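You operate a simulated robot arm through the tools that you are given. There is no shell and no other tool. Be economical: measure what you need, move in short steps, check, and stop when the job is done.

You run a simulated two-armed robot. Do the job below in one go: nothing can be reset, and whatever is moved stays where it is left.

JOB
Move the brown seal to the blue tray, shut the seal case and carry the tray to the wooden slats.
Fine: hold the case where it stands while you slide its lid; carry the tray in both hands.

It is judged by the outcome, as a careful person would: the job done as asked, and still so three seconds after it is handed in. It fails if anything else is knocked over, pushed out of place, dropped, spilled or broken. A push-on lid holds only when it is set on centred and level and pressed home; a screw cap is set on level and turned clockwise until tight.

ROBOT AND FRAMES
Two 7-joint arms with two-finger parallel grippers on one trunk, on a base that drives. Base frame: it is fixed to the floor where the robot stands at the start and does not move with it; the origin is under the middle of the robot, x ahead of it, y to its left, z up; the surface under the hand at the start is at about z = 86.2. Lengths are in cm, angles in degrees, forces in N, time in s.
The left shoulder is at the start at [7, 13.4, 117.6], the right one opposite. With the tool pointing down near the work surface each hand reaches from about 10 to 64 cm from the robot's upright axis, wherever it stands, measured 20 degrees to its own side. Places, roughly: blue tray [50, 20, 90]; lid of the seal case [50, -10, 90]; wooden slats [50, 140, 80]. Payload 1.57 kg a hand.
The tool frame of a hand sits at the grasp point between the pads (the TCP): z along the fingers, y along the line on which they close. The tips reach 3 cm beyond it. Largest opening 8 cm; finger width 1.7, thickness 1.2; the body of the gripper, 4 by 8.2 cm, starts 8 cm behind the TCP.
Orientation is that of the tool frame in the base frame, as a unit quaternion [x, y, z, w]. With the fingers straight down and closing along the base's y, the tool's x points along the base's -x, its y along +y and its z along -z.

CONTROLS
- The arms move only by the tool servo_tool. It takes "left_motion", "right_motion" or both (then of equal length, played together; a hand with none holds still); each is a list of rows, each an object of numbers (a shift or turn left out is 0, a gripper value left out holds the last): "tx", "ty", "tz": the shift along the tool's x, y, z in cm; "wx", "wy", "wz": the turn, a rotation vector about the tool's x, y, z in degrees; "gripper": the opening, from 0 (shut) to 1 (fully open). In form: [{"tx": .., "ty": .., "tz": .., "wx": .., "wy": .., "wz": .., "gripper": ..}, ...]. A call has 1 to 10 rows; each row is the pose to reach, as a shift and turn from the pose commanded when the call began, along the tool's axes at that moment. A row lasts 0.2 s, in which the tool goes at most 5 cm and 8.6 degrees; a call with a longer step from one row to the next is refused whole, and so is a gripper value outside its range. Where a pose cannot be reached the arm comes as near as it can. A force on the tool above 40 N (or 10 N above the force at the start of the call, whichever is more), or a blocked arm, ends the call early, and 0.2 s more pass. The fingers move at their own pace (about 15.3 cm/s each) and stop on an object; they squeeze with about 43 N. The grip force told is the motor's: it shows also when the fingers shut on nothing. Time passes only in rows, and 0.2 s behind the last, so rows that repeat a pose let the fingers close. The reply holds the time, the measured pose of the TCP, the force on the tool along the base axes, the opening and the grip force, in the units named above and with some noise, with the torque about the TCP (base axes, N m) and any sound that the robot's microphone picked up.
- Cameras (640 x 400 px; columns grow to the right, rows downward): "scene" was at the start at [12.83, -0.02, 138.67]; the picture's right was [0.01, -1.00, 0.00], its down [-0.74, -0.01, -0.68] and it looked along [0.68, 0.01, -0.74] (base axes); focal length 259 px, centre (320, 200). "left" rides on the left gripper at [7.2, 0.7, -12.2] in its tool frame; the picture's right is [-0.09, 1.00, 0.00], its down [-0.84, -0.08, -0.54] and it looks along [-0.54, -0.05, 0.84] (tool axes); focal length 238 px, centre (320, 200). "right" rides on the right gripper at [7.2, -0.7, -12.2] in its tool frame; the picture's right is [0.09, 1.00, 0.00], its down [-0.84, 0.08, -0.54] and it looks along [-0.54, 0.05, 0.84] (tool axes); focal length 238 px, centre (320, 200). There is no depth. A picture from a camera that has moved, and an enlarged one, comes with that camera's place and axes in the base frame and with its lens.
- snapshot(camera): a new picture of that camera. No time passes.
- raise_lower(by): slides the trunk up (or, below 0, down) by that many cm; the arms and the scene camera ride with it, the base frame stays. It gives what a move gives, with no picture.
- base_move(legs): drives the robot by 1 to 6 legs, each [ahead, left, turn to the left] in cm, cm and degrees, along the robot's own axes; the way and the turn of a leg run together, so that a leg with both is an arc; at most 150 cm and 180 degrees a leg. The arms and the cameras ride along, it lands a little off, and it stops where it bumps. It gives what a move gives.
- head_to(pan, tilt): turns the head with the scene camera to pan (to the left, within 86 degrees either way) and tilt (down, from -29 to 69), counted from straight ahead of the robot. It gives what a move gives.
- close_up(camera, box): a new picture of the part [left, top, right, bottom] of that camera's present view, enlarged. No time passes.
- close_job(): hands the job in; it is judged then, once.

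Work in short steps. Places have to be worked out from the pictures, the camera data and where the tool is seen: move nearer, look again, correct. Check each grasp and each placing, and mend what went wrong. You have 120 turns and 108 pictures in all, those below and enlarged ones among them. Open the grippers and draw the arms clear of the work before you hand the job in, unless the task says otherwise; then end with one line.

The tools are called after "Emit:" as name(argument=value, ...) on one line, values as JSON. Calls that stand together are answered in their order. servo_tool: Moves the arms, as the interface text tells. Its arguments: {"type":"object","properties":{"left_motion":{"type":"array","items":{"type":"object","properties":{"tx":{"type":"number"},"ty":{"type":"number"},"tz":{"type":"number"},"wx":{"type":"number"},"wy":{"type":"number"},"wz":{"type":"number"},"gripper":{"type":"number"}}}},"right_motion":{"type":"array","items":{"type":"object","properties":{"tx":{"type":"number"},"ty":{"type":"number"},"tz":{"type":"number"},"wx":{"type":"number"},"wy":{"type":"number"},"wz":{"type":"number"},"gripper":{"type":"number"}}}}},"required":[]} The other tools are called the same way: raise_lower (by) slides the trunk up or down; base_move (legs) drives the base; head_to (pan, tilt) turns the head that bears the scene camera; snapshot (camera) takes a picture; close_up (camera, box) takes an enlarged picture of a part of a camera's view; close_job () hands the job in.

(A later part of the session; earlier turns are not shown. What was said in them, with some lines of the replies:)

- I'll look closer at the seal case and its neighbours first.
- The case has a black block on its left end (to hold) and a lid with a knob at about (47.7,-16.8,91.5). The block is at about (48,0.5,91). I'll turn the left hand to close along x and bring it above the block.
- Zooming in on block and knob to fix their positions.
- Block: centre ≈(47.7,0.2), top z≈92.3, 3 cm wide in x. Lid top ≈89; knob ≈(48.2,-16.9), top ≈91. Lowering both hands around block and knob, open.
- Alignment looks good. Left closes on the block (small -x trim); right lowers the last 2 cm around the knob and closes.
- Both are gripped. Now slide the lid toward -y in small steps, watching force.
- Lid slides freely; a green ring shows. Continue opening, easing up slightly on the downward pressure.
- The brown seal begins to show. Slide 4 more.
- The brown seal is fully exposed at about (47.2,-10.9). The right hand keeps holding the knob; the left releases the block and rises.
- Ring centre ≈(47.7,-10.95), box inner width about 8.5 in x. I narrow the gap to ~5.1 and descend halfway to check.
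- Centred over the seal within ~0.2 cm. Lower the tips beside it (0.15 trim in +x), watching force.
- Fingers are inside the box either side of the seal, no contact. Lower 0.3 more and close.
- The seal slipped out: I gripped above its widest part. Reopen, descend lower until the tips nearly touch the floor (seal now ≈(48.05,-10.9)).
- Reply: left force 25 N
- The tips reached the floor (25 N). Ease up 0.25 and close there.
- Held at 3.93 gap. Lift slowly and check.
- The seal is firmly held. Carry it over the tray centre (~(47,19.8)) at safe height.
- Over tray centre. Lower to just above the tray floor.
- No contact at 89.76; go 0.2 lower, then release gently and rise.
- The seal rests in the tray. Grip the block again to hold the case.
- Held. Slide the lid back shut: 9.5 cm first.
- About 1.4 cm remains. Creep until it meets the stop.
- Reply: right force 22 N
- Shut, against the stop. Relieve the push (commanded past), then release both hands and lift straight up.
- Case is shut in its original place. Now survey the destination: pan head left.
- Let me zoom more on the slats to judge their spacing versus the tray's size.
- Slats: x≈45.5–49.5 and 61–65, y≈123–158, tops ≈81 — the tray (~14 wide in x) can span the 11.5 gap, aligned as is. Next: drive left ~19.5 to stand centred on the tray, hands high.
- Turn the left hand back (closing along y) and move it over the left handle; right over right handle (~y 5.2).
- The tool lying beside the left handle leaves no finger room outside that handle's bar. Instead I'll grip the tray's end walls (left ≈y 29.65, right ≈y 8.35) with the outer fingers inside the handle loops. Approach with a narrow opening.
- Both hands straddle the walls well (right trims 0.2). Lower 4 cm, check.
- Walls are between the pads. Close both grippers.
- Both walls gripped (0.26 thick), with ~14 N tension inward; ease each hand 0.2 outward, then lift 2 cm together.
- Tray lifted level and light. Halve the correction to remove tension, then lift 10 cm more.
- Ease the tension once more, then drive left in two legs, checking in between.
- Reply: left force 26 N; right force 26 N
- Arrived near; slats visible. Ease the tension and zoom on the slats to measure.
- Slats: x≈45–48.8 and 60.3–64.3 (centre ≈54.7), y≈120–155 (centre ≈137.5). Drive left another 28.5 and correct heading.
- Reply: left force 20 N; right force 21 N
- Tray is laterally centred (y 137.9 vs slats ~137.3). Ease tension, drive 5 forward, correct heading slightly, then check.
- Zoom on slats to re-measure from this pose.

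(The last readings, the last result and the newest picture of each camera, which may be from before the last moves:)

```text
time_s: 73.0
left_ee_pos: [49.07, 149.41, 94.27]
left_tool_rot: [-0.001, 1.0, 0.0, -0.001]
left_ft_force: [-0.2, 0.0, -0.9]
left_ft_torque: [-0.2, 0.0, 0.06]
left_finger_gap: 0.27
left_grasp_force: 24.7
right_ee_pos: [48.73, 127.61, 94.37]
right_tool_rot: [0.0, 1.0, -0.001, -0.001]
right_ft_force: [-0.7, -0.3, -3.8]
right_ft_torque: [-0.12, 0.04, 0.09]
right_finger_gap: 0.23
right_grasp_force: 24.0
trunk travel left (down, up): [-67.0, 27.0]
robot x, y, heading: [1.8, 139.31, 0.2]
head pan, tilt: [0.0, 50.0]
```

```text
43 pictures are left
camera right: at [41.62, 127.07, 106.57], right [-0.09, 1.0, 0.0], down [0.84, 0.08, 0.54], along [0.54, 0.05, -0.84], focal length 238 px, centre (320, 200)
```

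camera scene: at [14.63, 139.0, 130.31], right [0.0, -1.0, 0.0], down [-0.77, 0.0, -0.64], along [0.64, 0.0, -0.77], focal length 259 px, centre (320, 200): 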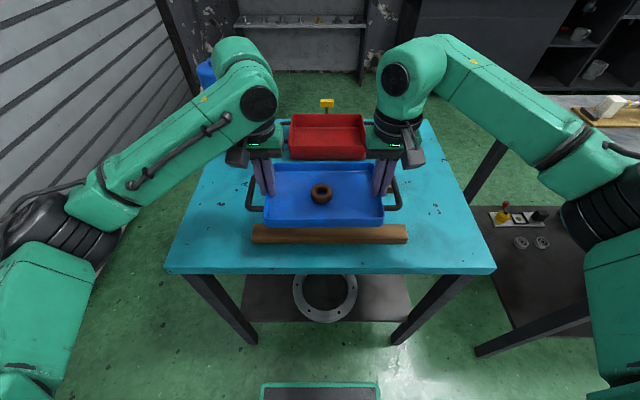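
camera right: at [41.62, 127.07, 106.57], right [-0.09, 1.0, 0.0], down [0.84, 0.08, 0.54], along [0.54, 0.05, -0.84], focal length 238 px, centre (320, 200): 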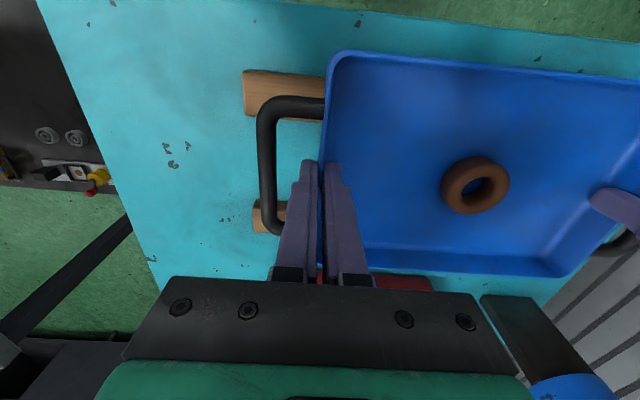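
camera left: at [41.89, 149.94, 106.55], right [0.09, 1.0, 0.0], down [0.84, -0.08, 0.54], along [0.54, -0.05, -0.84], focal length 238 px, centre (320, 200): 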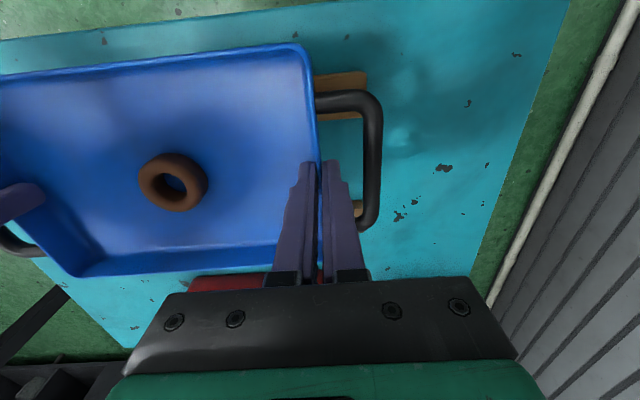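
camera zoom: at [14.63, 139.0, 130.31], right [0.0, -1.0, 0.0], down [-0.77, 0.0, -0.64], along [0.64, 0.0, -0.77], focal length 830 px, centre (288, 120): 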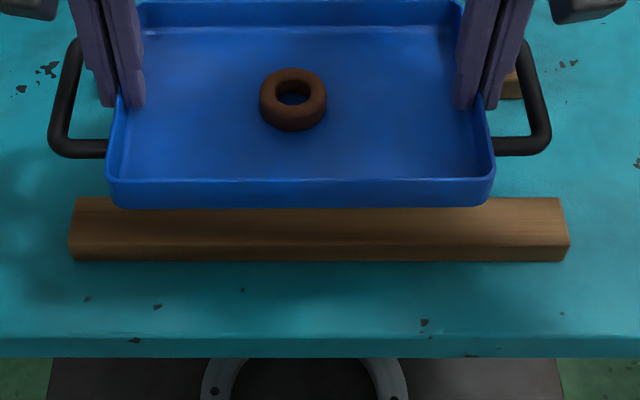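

Slats' gap spans x≈48.3–60.2 (centre 54.3), y centre ≈137.3. Shift the tray +5.4 in x and −1.2 in y with both arms.

Emit:
servo_tool(left_motion=[{"tx": -0.6, "ty": -0.1}, {"tx": -1.4, "ty": -0.3}, {"tx": -2.2, "ty": -0.5}, {"tx": -3, "ty": -0.7}, {"tx": -3.8, "ty": -0.9}, {"tx": -4.6, "ty": -1.1}, {"tx": -5.1, "ty": -1.2}, {"tx": -5.4, "ty": -1.2}, {"tx": -5.4, "ty": -1.2}], right_motion=[{"tx": -0.6, "ty": -0.1}, {"tx": -1.4, "ty": -0.3}, {"tx": -2.2, "ty": -0.5}, {"tx": -3, "ty": -0.7}, {"tx": -3.8, "ty": -0.9}, {"tx": -4.6, "ty": -1.1}, {"tx": -5.1, "ty": -1.2}, {"tx": -5.4, "ty": -1.2}, {"tx": -5.4, "ty": -1.2}])

Emit:
raise_lower(by=-6.5)

Emit:
snapshot(camera="scene")

Emit:
snapshot(camera="right")

Emit:
snapshot(camera="left")

```text
time_s: 75.0
left_ee_pos: [54.29, 148.21, 94.23]
left_tool_rot: [-0.002, 1.0, 0.001, -0.001]
left_ft_force: [1.3, -1.4, 1.3]
left_ft_torque: [-0.28, -0.09, 0.2]
left_finger_gap: 0.24
left_grasp_force: 23.7
right_ee_pos: [54.19, 126.52, 94.27]
right_tool_rot: [0.0, 1.0, -0.001, -0.001]
right_ft_force: [-1.5, 1.5, -4.0]
right_ft_torque: [-0.22, 0.14, 0.17]
right_finger_gap: 0.27
right_grasp_force: 23.9
trunk travel left (down, up): [-67.0, 27.0]
robot x, y, heading: [2.08, 138.88, 0.2]
head pan, tilt: [0.0, 50.0]
```

```text
time_s: 76.1
left_ee_pos: [54.32, 148.24, 87.78]
left_tool_rot: [-0.001, 1.0, 0.002, -0.001]
left_ft_force: [1.9, -2.2, 0.8]
left_ft_torque: [-0.31, -0.09, 0.2]
left_finger_gap: 0.28
left_grasp_force: 23.9
right_ee_pos: [54.18, 126.47, 87.71]
right_tool_rot: [0.0, 1.0, -0.001, 0.0]
right_ft_force: [-2.0, 3.3, -4.7]
right_ft_torque: [-0.18, 0.09, 0.23]
right_finger_gap: 0.25
right_grasp_force: 23.6
trunk travel left (down, up): [-60.5, 33.5]
robot x, y, heading: [1.79, 138.86, -0.0]
head pan, tilt: [0.0, 50.0]
```

```text
42 pictures are left
camera scene: at [14.63, 139.0, 123.81], right [0.0, -1.0, 0.0], down [-0.77, 0.0, -0.64], along [0.64, 0.0, -0.77], focal length 259 px, centre (320, 200)
```

scene: 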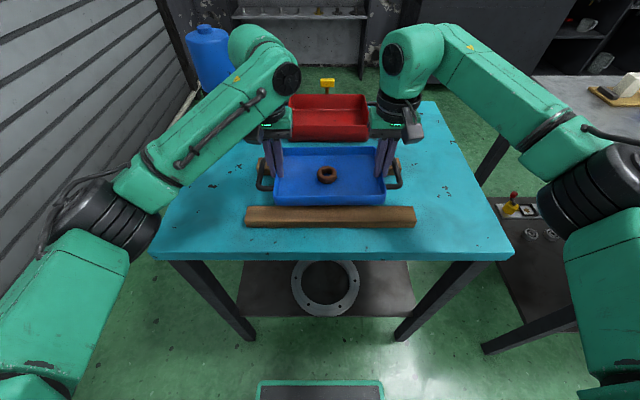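

```text
41 pictures are left
camera right: at [47.04, 125.9, 100.09], right [-0.09, 1.0, 0.0], down [0.84, 0.08, 0.54], along [0.54, 0.05, -0.84], focal length 238 px, centre (320, 200)
```

right: 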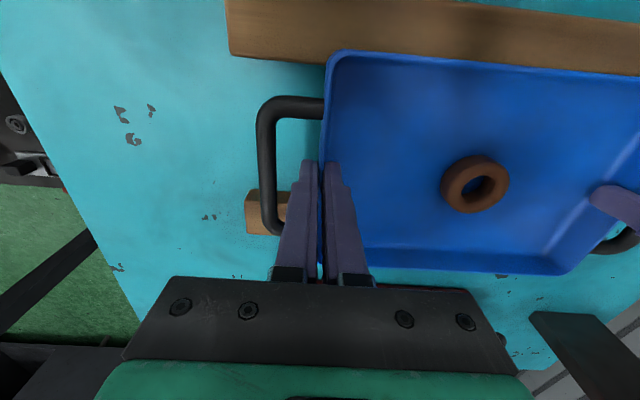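

```text
40 pictures are left
camera left: at [47.16, 148.78, 99.94], right [0.09, 1.0, 0.0], down [0.84, -0.08, 0.54], along [0.54, -0.05, -0.84], focal length 238 px, centre (320, 200)
```

left: 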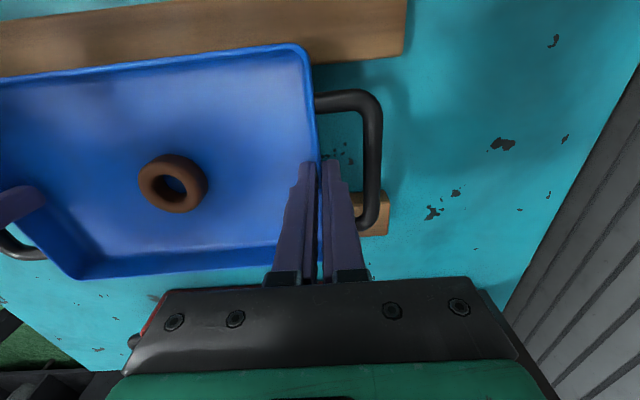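

Zoom to verify far and near slat edges relative to tray.

Emit:
close_up(camera="right", box=[220, 160, 300, 250])

Emit:
close_up(camera="scene", box=[230, 140, 430, 250])

```text
4.44 times, centred on (260, 205) of right
camera zoom: at [47.04, 125.9, 100.09], right [-0.09, 1.0, 0.0], down [0.84, 0.08, 0.54], along [0.54, 0.05, -0.84], focal length 1059 px, centre (587, 178)
```

zoom: 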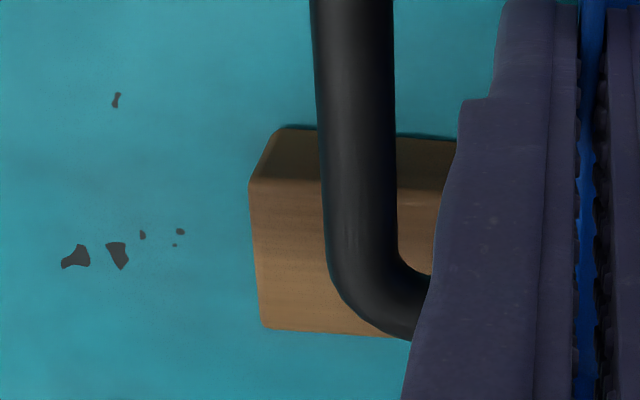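

```text
3.20 times, centred on (330, 195) of scene
camera zoom: at [14.63, 139.0, 123.81], right [0.0, -1.0, 0.0], down [-0.77, 0.0, -0.64], along [0.64, 0.0, -0.77], focal length 830 px, centre (288, 216)
```

zoom: 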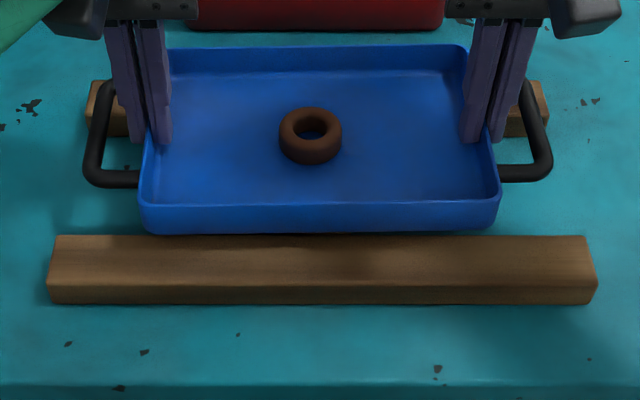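

Tray centre reads ≈53.75 vs slat gap centre ≈54.25; shift +0.5 in x, then lower 2.4 cm.

Emit:
servo_tool(left_motion=[{"tx": -0.25}, {"tx": -0.5}, {"tx": -0.5}, {"tx": -0.5, "tz": 0.5}, {"tx": -0.5, "tz": 1}, {"tx": -0.5, "tz": 1.5}, {"tx": -0.5, "tz": 2}, {"tx": -0.5, "tz": 2.4}, {"tx": -0.5, "tz": 2.4}], right_motion=[{"tx": -0.25}, {"tx": -0.5}, {"tx": -0.5}, {"tx": -0.5, "tz": 0.5}, {"tx": -0.5, "tz": 1}, {"tx": -0.5, "tz": 1.5}, {"tx": -0.5, "tz": 2}, {"tx": -0.5, "tz": 2.4}, {"tx": -0.5, "tz": 2.4}])

Emit:
close_up(camera="scene", box=[230, 140, 430, 250])

Emit:
snapshot(camera="right")

```text
time_s: 78.3
left_ee_pos: [54.4, 148.2, 85.94]
left_tool_rot: [-0.001, 1.0, 0.001, 0.007]
left_ft_force: [-3.9, 2.2, 15.5]
left_ft_torque: [0.02, 0.98, 0.03]
left_finger_gap: 0.26
left_grasp_force: 23.8
right_ee_pos: [54.39, 126.46, 85.98]
right_tool_rot: [0.0, 1.0, 0.001, 0.004]
right_ft_force: [-2.1, -4.9, 11.7]
right_ft_torque: [-0.16, 0.72, 0.11]
right_finger_gap: 0.26
right_grasp_force: 24.0
trunk travel left (down, up): [-60.5, 33.5]
robot x, y, heading: [1.89, 139.36, -0.0]
head pan, tilt: [0.0, 50.0]
stopped in row 9 (left hand): the force on the tool passed its limit at 41 N (the readings are from after the stop); the commanded pose is now the measured one
```

```text
3.20 times, centred on (330, 195) of scene
camera zoom: at [14.06, 138.98, 123.82], right [0.0, -1.0, 0.0], down [-0.76, 0.0, -0.65], along [0.65, 0.0, -0.76], focal length 830 px, centre (288, 216)
```

zoom: 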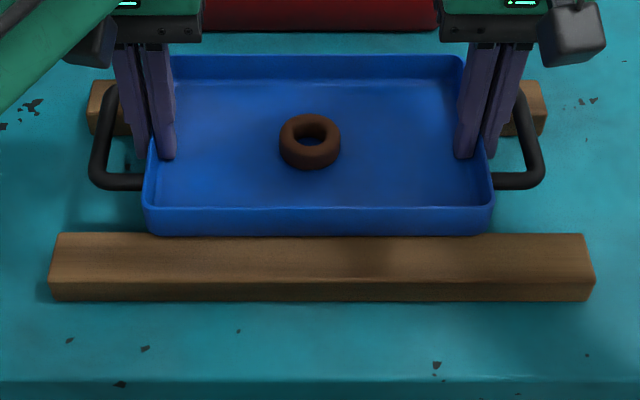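

```text
36 pictures are left
camera right: at [47.11, 125.83, 98.16], right [-0.09, 1.0, 0.0], down [0.83, 0.08, 0.55], along [0.55, 0.05, -0.84], focal length 238 px, centre (320, 200)
```

right: 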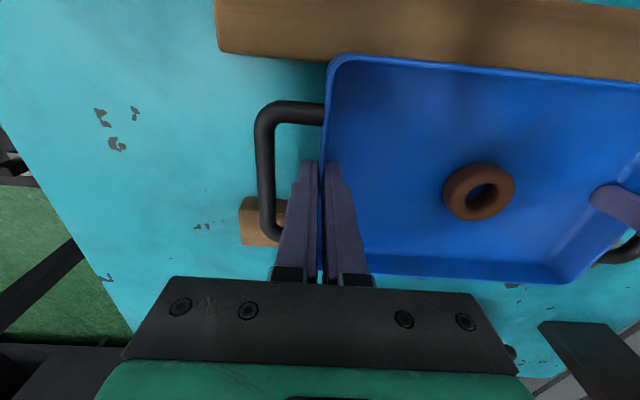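

Contact came from the near side at TCP z≈85.95, so the slat tops are ≈81.7, higher than I thought; that shifts the slat-gap centre to ≈53.9 and the tray sits slightly too far forward. Raise 1 cm and re-measure.

Emit:
servo_tool(left_motion=[{"tz": -0.5}, {"tz": -1}, {"tz": -1}], right_motion=[{"tz": -0.5}, {"tz": -1}, {"tz": -1}])

Emit:
close_up(camera="right", box=[200, 0, 440, 300])

Emit:
close_up(camera="left", box=[200, 0, 440, 300])

Emit:
close_up(camera="scene", box=[230, 140, 430, 250])

```text
time_s: 79.1
left_ee_pos: [54.78, 148.15, 86.33]
left_tool_rot: [-0.001, 1.0, 0.002, 0.002]
left_ft_force: [0.7, 4.3, 0.7]
left_ft_torque: [-0.24, 0.34, 0.07]
left_finger_gap: 0.28
left_grasp_force: 24.1
right_ee_pos: [54.67, 126.48, 86.59]
right_tool_rot: [0.0, 1.0, -0.001, 0.001]
right_ft_force: [-0.4, -3.9, -3.2]
right_ft_torque: [-0.27, -0.32, 0.04]
right_finger_gap: 0.25
right_grasp_force: 23.8
trunk travel left (down, up): [-60.5, 33.5]
robot x, y, heading: [2.11, 139.31, 0.2]
head pan, tilt: [0.0, 50.0]
```

```text
1.33 times, centred on (320, 150) of right
camera zoom: at [47.5, 125.88, 98.85], right [-0.09, 1.0, 0.0], down [0.84, 0.08, 0.54], along [0.54, 0.05, -0.84], focal length 318 px, centre (320, 267)
```

zoom: 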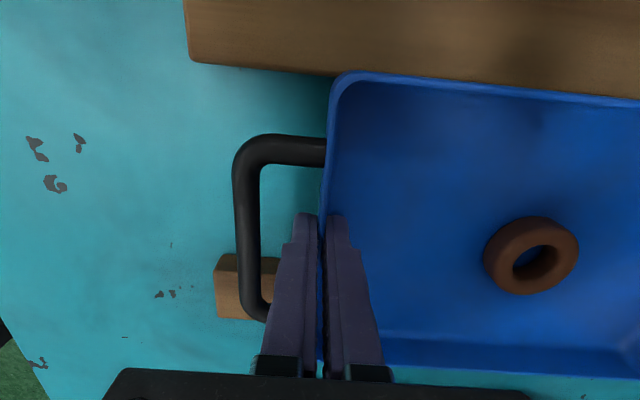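

```text
1.33 times, centred on (320, 150) of left
camera zoom: at [47.65, 148.76, 98.65], right [0.09, 1.0, 0.0], down [0.83, -0.07, 0.55], along [0.54, -0.05, -0.84], focal length 318 px, centre (320, 267)
```

zoom: 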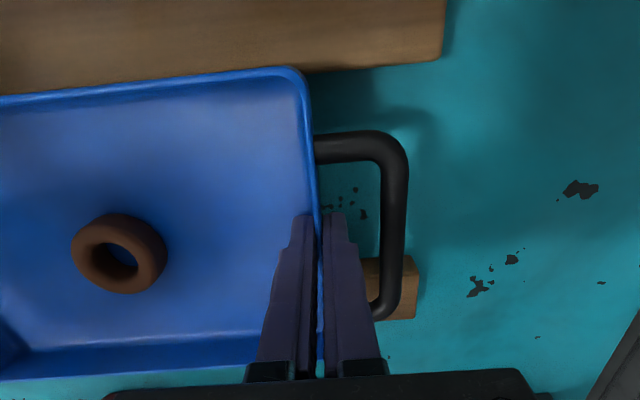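

```text
3.20 times, centred on (330, 195) of scene
camera zoom: at [14.69, 139.0, 123.8], right [0.0, -1.0, 0.0], down [-0.77, 0.0, -0.64], along [0.64, 0.0, -0.77], focal length 830 px, centre (288, 216)
```

zoom: 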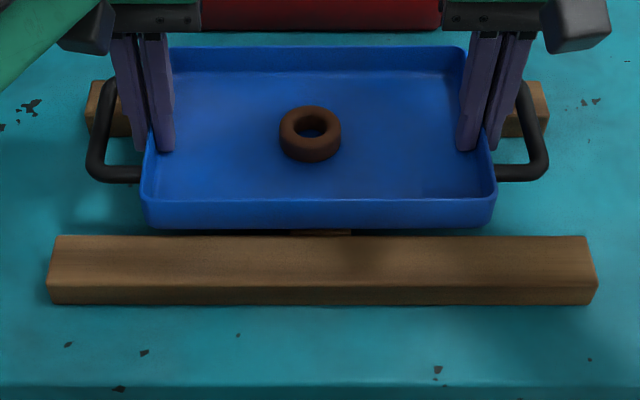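

The tray reads rim x≈47.85–62.6 (centre 55.2) while the gap is 48.0–59.5 (centre 53.8). Raise 0.8, shift −1.4 in x, and look again.

Emit:
servo_tool(left_motion=[{"tz": -0.5}, {"tz": -0.8}, {"tz": -0.8, "tx": 0.4}, {"tz": -0.8, "tx": 0.8}, {"tz": -0.8, "tx": 1.2}, {"tz": -0.8, "tx": 1.4}, {"tz": -0.8, "tx": 1.4}], right_motion=[{"tz": -0.5}, {"tz": -0.8}, {"tz": -0.8, "tx": 0.4}, {"tz": -0.8, "tx": 0.8}, {"tz": -0.8, "tx": 1.2}, {"tz": -0.8, "tx": 1.4}, {"tz": -0.8, "tx": 1.4}])

Emit:
close_up(camera="right", box=[200, 0, 440, 300])

Emit:
close_up(camera="left", box=[200, 0, 440, 300])

Emit:
close_up(camera="scene", box=[230, 140, 430, 250])

```text
time_s: 80.7
left_ee_pos: [53.46, 148.16, 87.28]
left_tool_rot: [-0.002, 1.0, 0.0, 0.004]
left_ft_force: [-0.3, -1.1, 0.5]
left_ft_torque: [-0.17, 0.0, -0.01]
left_finger_gap: 0.26
left_grasp_force: 24.1
right_ee_pos: [53.35, 126.51, 87.38]
right_tool_rot: [-0.001, 1.0, 0.001, 0.002]
right_ft_force: [1.0, 0.5, -3.7]
right_ft_torque: [-0.22, -0.02, 0.07]
right_finger_gap: 0.28
right_grasp_force: 24.1
trunk travel left (down, up): [-60.5, 33.5]
robot x, y, heading: [1.76, 139.18, 0.2]
head pan, tilt: [0.0, 50.0]
```

```text
1.33 times, centred on (320, 150) of right
camera zoom: at [46.14, 125.83, 99.67], right [-0.09, 1.0, 0.0], down [0.84, 0.08, 0.54], along [0.54, 0.05, -0.84], focal length 318 px, centre (320, 267)
```

zoom: 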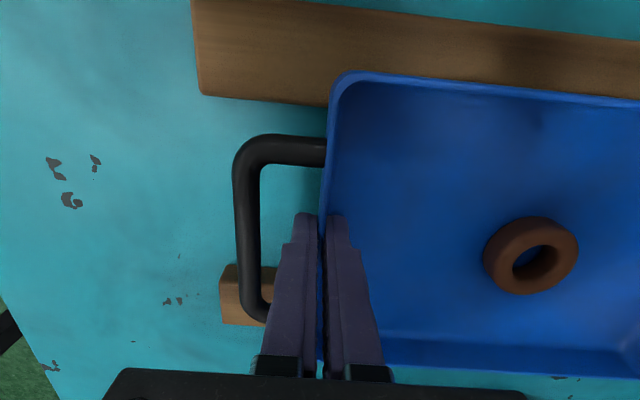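

```text
1.33 times, centred on (320, 150) of left
camera zoom: at [46.3, 148.76, 99.47], right [0.09, 1.0, 0.0], down [0.83, -0.08, 0.55], along [0.54, -0.05, -0.84], focal length 318 px, centre (320, 267)
```

zoom: 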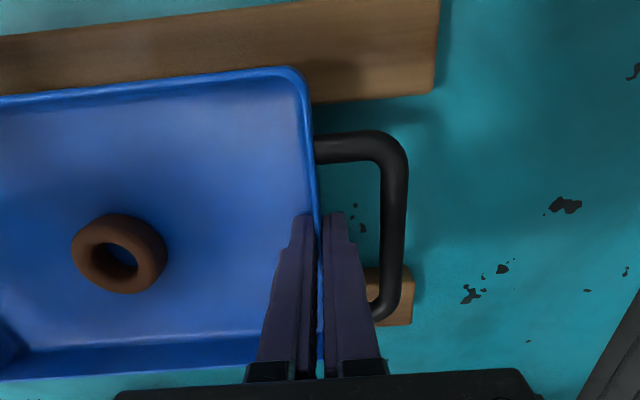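

```text
3.20 times, centred on (330, 195) of scene
camera zoom: at [14.68, 139.0, 123.81], right [0.0, -1.0, 0.0], down [-0.77, 0.0, -0.64], along [0.64, 0.0, -0.77], focal length 830 px, centre (288, 216)
```

zoom: 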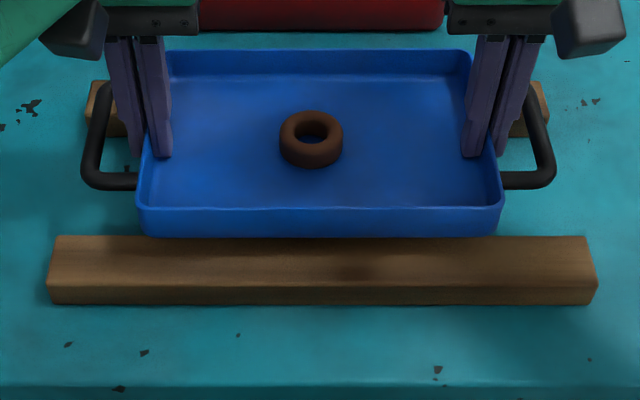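

Now rim ≈46.5–61.5 against gap 47.95–59.4: ~1.5–2 cm overlap on both slats. Lower gently.

Emit:
servo_tool(left_motion=[{"tz": 0.3}, {"tz": 0.6}, {"tz": 0.9}, {"tz": 1.1}, {"tz": 1.3}, {"tz": 1.3}], right_motion=[{"tz": 0.3}, {"tz": 0.6}, {"tz": 0.9}, {"tz": 1.1}, {"tz": 1.3}, {"tz": 1.3}])

Emit:
servo_tool(left_motion=[{"tz": 0.1}, {"tz": 0.2}, {"tz": 0.3}, {"tz": 0.3}], right_motion=[{"tz": 0.1}, {"tz": 0.2}, {"tz": 0.3}, {"tz": 0.3}])

```text
time_s: 82.1
left_ee_pos: [53.46, 148.11, 85.91]
left_tool_rot: [-0.001, 1.0, 0.0, 0.003]
left_ft_force: [0.7, -2.4, 0.0]
left_ft_torque: [-0.2, 0.14, 0.19]
left_finger_gap: 0.25
left_grasp_force: 23.8
right_ee_pos: [53.46, 126.44, 86.16]
right_tool_rot: [0.0, 1.0, 0.0, 0.002]
right_ft_force: [-0.7, 2.1, -3.3]
right_ft_torque: [-0.1, -0.13, 0.08]
right_finger_gap: 0.24
right_grasp_force: 24.2
trunk travel left (down, up): [-60.5, 33.5]
robot x, y, heading: [1.56, 139.06, 0.2]
head pan, tilt: [0.0, 50.0]
```

```text
time_s: 83.1
left_ee_pos: [53.34, 148.24, 85.94]
left_tool_rot: [-0.001, 1.0, 0.001, 0.004]
left_ft_force: [4.3, 0.5, 5.5]
left_ft_torque: [-0.03, -0.68, 0.17]
left_finger_gap: 0.25
left_grasp_force: 23.9
right_ee_pos: [53.36, 126.44, 85.92]
right_tool_rot: [0.0, 1.0, 0.0, 0.003]
right_ft_force: [0.2, -0.8, 4.3]
right_ft_torque: [-0.05, -0.48, 0.14]
right_finger_gap: 0.26
right_grasp_force: 23.8
trunk travel left (down, up): [-60.5, 33.5]
robot x, y, heading: [1.43, 139.01, 0.3]
head pan, tilt: [0.0, 50.0]
```

Contact begins on the far slat. Lower 0.3 more to seat both sides.

Emit:
servo_tool(left_motion=[{"tz": 0.1}, {"tz": 0.2}, {"tz": 0.3}, {"tz": 0.3}], right_motion=[{"tz": 0.1}, {"tz": 0.2}, {"tz": 0.3}, {"tz": 0.3}])

Emit:
close_up(camera="scene", box=[230, 140, 430, 250])

```text
time_s: 84.1
left_ee_pos: [53.28, 148.14, 85.91]
left_tool_rot: [-0.001, 1.0, -0.001, 0.008]
left_ft_force: [13.3, -3.2, 36.4]
left_ft_torque: [-0.03, 0.36, -0.29]
left_finger_gap: 0.27
left_grasp_force: 23.7
right_ee_pos: [53.27, 126.51, 85.96]
right_tool_rot: [0.0, 1.0, 0.002, 0.005]
right_ft_force: [9.9, 2.6, 19.3]
right_ft_torque: [-0.06, 0.05, 0.04]
right_finger_gap: 0.25
right_grasp_force: 24.2
trunk travel left (down, up): [-60.5, 33.5]
robot x, y, heading: [2.1, 138.98, -0.1]
head pan, tilt: [0.0, 50.0]
```

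```text
3.20 times, centred on (330, 195) of scene
camera zoom: at [14.29, 138.97, 123.9], right [0.0, -1.0, 0.0], down [-0.76, 0.0, -0.65], along [0.65, 0.0, -0.76], focal length 830 px, centre (288, 216)
```

zoom: 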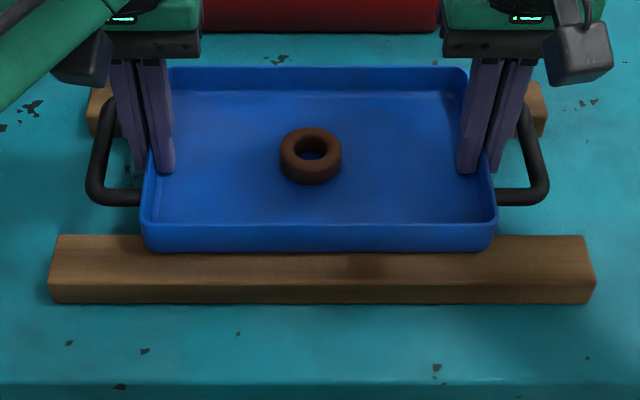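

Seated on both slats with visible overlap. Relieve pressure (0.35 up), open both grippers slightly, then check.

Emit:
servo_tool(left_motion=[{"tz": -0.2}, {"tz": -0.35}, {"tz": -0.35}, {"tz": -0.35, "gripper": 0.1}, {"tz": -0.35, "gripper": 0.2}, {"tz": -0.35, "gripper": 0.25}, {"tz": -0.35}], right_motion=[{"tz": -0.2}, {"tz": -0.35}, {"tz": -0.35}, {"tz": -0.35, "gripper": 0.1}, {"tz": -0.35, "gripper": 0.2}, {"tz": -0.35, "gripper": 0.25}, {"tz": -0.35}])

Emit:
close_up(camera="scene", box=[230, 140, 430, 250])

```text
time_s: 85.7
left_ee_pos: [53.06, 148.3, 85.87]
left_tool_rot: [-0.002, 1.0, 0.0, 0.004]
left_ft_force: [0.0, 9.3, 20.1]
left_ft_torque: [0.08, 0.05, 0.07]
left_finger_gap: 1.23
left_grasp_force: 0.0
right_ee_pos: [53.18, 126.58, 86.06]
right_tool_rot: [-0.001, 1.0, -0.001, 0.004]
right_ft_force: [0.1, -0.1, -0.5]
right_ft_torque: [0.04, 0.0, -0.01]
right_finger_gap: 1.99
right_grasp_force: 0.1
trunk travel left (down, up): [-60.5, 33.5]
robot x, y, heading: [2.24, 139.26, 0.3]
head pan, tilt: [0.0, 50.0]
```

```text
3.20 times, centred on (330, 195) of scene
camera zoom: at [14.28, 139.18, 123.85], right [0.0, -1.0, 0.0], down [-0.76, 0.0, -0.65], along [0.65, 0.0, -0.76], focal length 830 px, centre (288, 216)
```

zoom: 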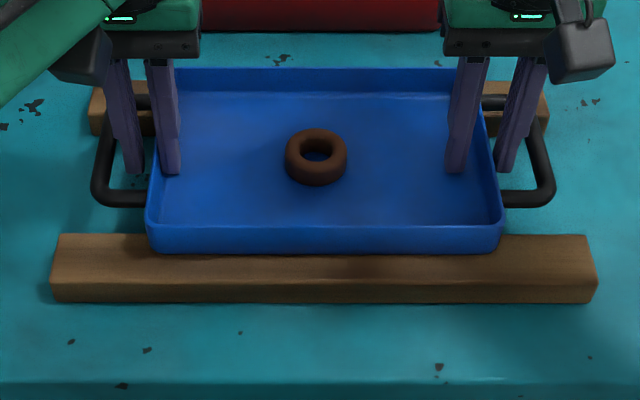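

Left shows an upward contact force and is only part open. Lift both slowly by 0.5 and re-check.

Emit:
servo_tool(left_motion=[{"tz": -0.2}, {"tz": -0.4}, {"tz": -0.5}], right_motion=[{"tz": -0.2}, {"tz": -0.4}, {"tz": -0.5}])

Emit:
snapshot(camera="left")

Emit:
close_up(camera="scene", box=[230, 140, 430, 250])

```text
time_s: 86.5
left_ee_pos: [53.35, 148.09, 86.21]
left_tool_rot: [-0.001, 1.0, 0.0, 0.002]
left_ft_force: [-0.8, 0.2, 0.4]
left_ft_torque: [-0.02, 0.03, 0.01]
left_finger_gap: 2.03
left_grasp_force: 0.0
right_ee_pos: [53.28, 126.46, 86.39]
right_tool_rot: [-0.001, 1.0, 0.0, 0.002]
right_ft_force: [0.6, 0.5, -0.7]
right_ft_torque: [0.0, -0.02, -0.02]
right_finger_gap: 1.99
right_grasp_force: 0.1
trunk travel left (down, up): [-60.5, 33.5]
robot x, y, heading: [2.31, 138.68, 0.2]
head pan, tilt: [0.0, 50.0]
```

```text
27 pictures are left
camera left: at [46.16, 148.79, 98.42], right [0.09, 1.0, 0.0], down [0.83, -0.08, 0.55], along [0.54, -0.05, -0.84], focal length 238 px, centre (320, 200)
```

left: 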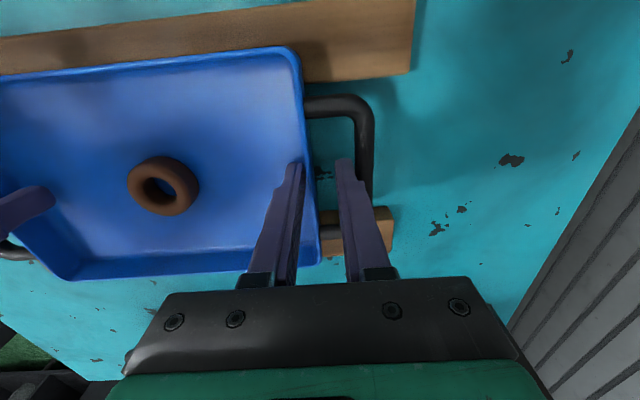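

```text
3.20 times, centred on (330, 195) of scene
camera zoom: at [14.6, 139.01, 123.81], right [0.0, -1.0, 0.0], down [-0.77, 0.0, -0.64], along [0.64, 0.0, -0.77], focal length 830 px, centre (288, 216)
```

zoom: 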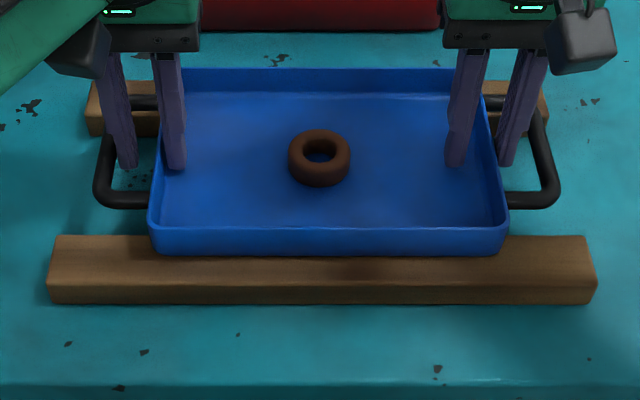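

Both hands are free and the tray rests on both slats, level. Raise straight up.

Emit:
servo_tool(left_motion=[{"tz": -0.7}, {"tz": -1.5}, {"tz": -2.5}, {"tz": -4}, {"tz": -6}, {"tz": -8}, {"tz": -10}, {"tz": -12}], right_motion=[{"tz": -0.7}, {"tz": -1.5}, {"tz": -2.5}, {"tz": -4}, {"tz": -6}, {"tz": -8}, {"tz": -10}, {"tz": -12}])

Emit:
raise_lower(by=10)

Emit:
base_move(legs=[[-14, 0, 0]])

Emit:
snapshot(camera="scene")

Emit:
snapshot(camera="right")

```text
time_s: 88.3
left_ee_pos: [53.33, 147.97, 98.3]
left_tool_rot: [-0.002, 1.0, -0.001, 0.003]
left_ft_force: [-0.3, -0.2, -0.2]
left_ft_torque: [0.01, 0.0, -0.01]
left_finger_gap: 1.99
left_grasp_force: 0.0
right_ee_pos: [53.29, 126.49, 98.51]
right_tool_rot: [-0.001, 1.0, 0.0, 0.001]
right_ft_force: [0.0, 0.6, -0.2]
right_ft_torque: [0.05, -0.01, -0.01]
right_finger_gap: 1.99
right_grasp_force: 0.1
trunk travel left (down, up): [-60.5, 33.5]
robot x, y, heading: [2.15, 139.39, -0.1]
head pan, tilt: [0.0, 50.0]
```

```text
time_s: 89.6
left_ee_pos: [53.44, 148.09, 108.19]
left_tool_rot: [-0.001, 1.0, 0.001, 0.002]
left_ft_force: [0.4, -0.7, -0.1]
left_ft_torque: [-0.03, 0.02, 0.03]
left_finger_gap: 2.0
left_grasp_force: 0.0
right_ee_pos: [53.5, 126.41, 108.49]
right_tool_rot: [0.0, 1.0, 0.0, 0.002]
right_ft_force: [0.4, 0.1, -0.4]
right_ft_torque: [0.01, -0.02, 0.02]
right_finger_gap: 2.01
right_grasp_force: 0.0
trunk travel left (down, up): [-70.5, 23.5]
robot x, y, heading: [1.96, 139.58, 0.2]
head pan, tilt: [0.0, 50.0]
```

```text
time_s: 90.9
left_ee_pos: [39.21, 148.25, 108.2]
left_tool_rot: [-0.002, 1.0, 0.0, 0.002]
left_ft_force: [0.6, -0.3, 0.1]
left_ft_torque: [0.0, 0.04, 0.0]
left_finger_gap: 2.0
left_grasp_force: 0.0
right_ee_pos: [39.36, 126.54, 108.35]
right_tool_rot: [-0.002, 1.0, 0.0, 0.001]
right_ft_force: [0.3, -0.3, 0.2]
right_ft_torque: [0.0, 0.01, 0.03]
right_finger_gap: 1.97
right_grasp_force: 0.1
trunk travel left (down, up): [-70.5, 23.5]
robot x, y, heading: [-12.42, 139.1, 0.0]
head pan, tilt: [0.0, 50.0]
```

```text
25 pictures are left
camera scene: at [0.54, 139.0, 133.79], right [0.0, -1.0, 0.0], down [-0.77, 0.0, -0.64], along [0.64, 0.0, -0.77], focal length 259 px, centre (320, 200)
```

scene: 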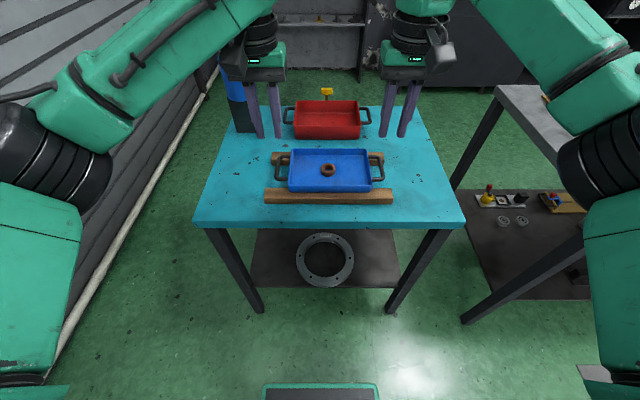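

```text
24 pictures are left
camera right: at [32.15, 125.94, 120.62], right [-0.09, 1.0, 0.0], down [0.84, 0.08, 0.54], along [0.54, 0.05, -0.84], focal length 238 px, centre (320, 200)
```

right: 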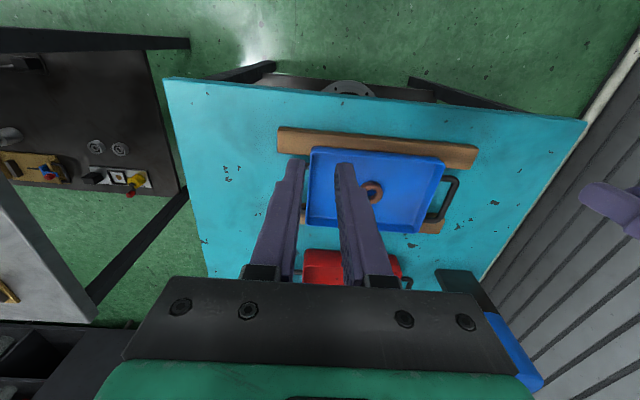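

Zoom to confirm the tray sits on both slats, and open the grippers fully.

Emit:
close_up(camera="scene", box=[250, 130, 410, 220])

Emit:
close_up(camera="right", box=[260, 110, 500, 260])

Emit:
servo_tool(left_motion=[{"gripper": 0.6, "tz": -1}, {"gripper": 1, "tz": -1}, {"tz": -1}], right_motion=[{"gripper": 0.6, "tz": -1}, {"gripper": 1, "tz": -1}, {"tz": -1}])

Emit:
head_to(pan=-65, tilt=30)

Emit:
snapshot(camera="scene")

```text
4.00 times, centred on (330, 175) of scene
camera zoom: at [0.54, 139.0, 133.79], right [0.0, -1.0, 0.0], down [-0.77, 0.0, -0.64], along [0.64, 0.0, -0.77], focal length 1037 px, centre (280, 300)
```

zoom: 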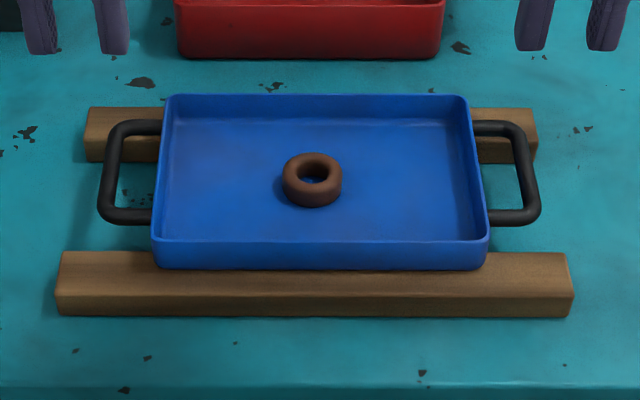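

```text
2.67 times, centred on (380, 185) of right
camera zoom: at [32.15, 125.94, 120.62], right [-0.09, 1.0, 0.0], down [0.84, 0.08, 0.54], along [0.54, 0.05, -0.84], focal length 636 px, centre (160, 240)
```

zoom: 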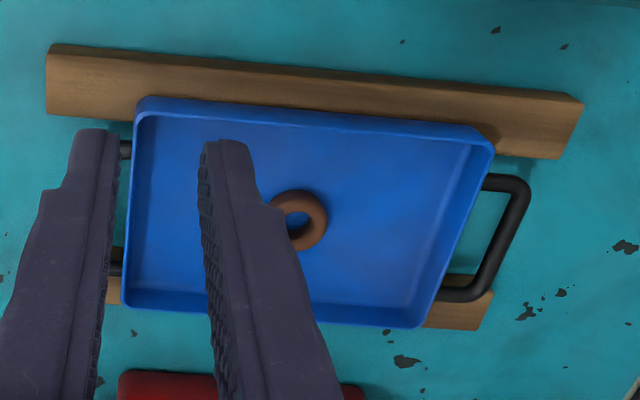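

```text
time_s: 91.7
left_ee_pos: [38.94, 148.31, 109.34]
left_tool_rot: [-0.003, 1.0, 0.0, 0.002]
left_ft_force: [0.0, 0.0, -0.6]
left_ft_torque: [0.01, 0.02, 0.0]
left_finger_gap: 7.99
left_grasp_force: 0.1
right_ee_pos: [39.07, 126.69, 109.47]
right_tool_rot: [-0.002, 1.0, 0.0, 0.002]
right_ft_force: [-0.7, 0.2, 0.5]
right_ft_torque: [0.0, 0.0, -0.02]
right_finger_gap: 8.0
right_grasp_force: 0.1
trunk travel left (down, up): [-70.5, 23.5]
robot x, y, heading: [-12.26, 139.05, 0.1]
head pan, tilt: [0.0, 50.0]
```

```text
time_s: 93.1
left_ee_pos: [39.05, 148.24, 109.41]
left_tool_rot: [-0.003, 1.0, 0.0, 0.003]
left_ft_force: [-0.8, 0.0, -0.1]
left_ft_torque: [0.01, -0.02, 0.0]
left_finger_gap: 7.97
left_grasp_force: 0.0
right_ee_pos: [39.07, 126.63, 109.43]
right_tool_rot: [-0.001, 1.0, 0.0, 0.002]
right_ft_force: [1.4, -0.7, -0.5]
right_ft_torque: [-0.01, 0.04, -0.02]
right_finger_gap: 8.03
right_grasp_force: 0.1
trunk travel left (down, up): [-70.5, 23.5]
robot x, y, heading: [-12.29, 139.16, 0.2]
head pan, tilt: [-65.0, 30.0]
```

```text
21 pictures are left
camera scene: at [-3.51, 130.79, 136.76], right [-0.9, -0.43, 0.0], down [-0.21, 0.45, -0.87], along [0.37, -0.78, -0.5], focal length 259 px, centre (320, 200)
```

scene: 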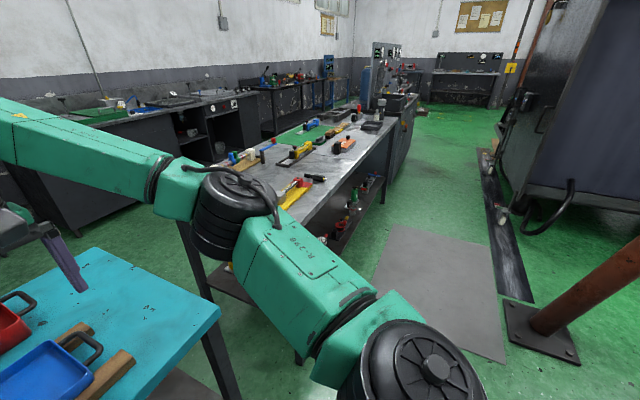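

The tray rests level on both slats with the seal in it. The case is shut where it stood, nothing else has moved, and the hands are open and clear, so I'm handing in.

Emit:
close_job()

```text
The job is handed in.
```

The brown seal is in the blue tray, the seal case is shut where it stood, and the tray rests level on both wooden slats; I carried it in both hands by its end walls, because a tool beside the left handle blocked the grip there.
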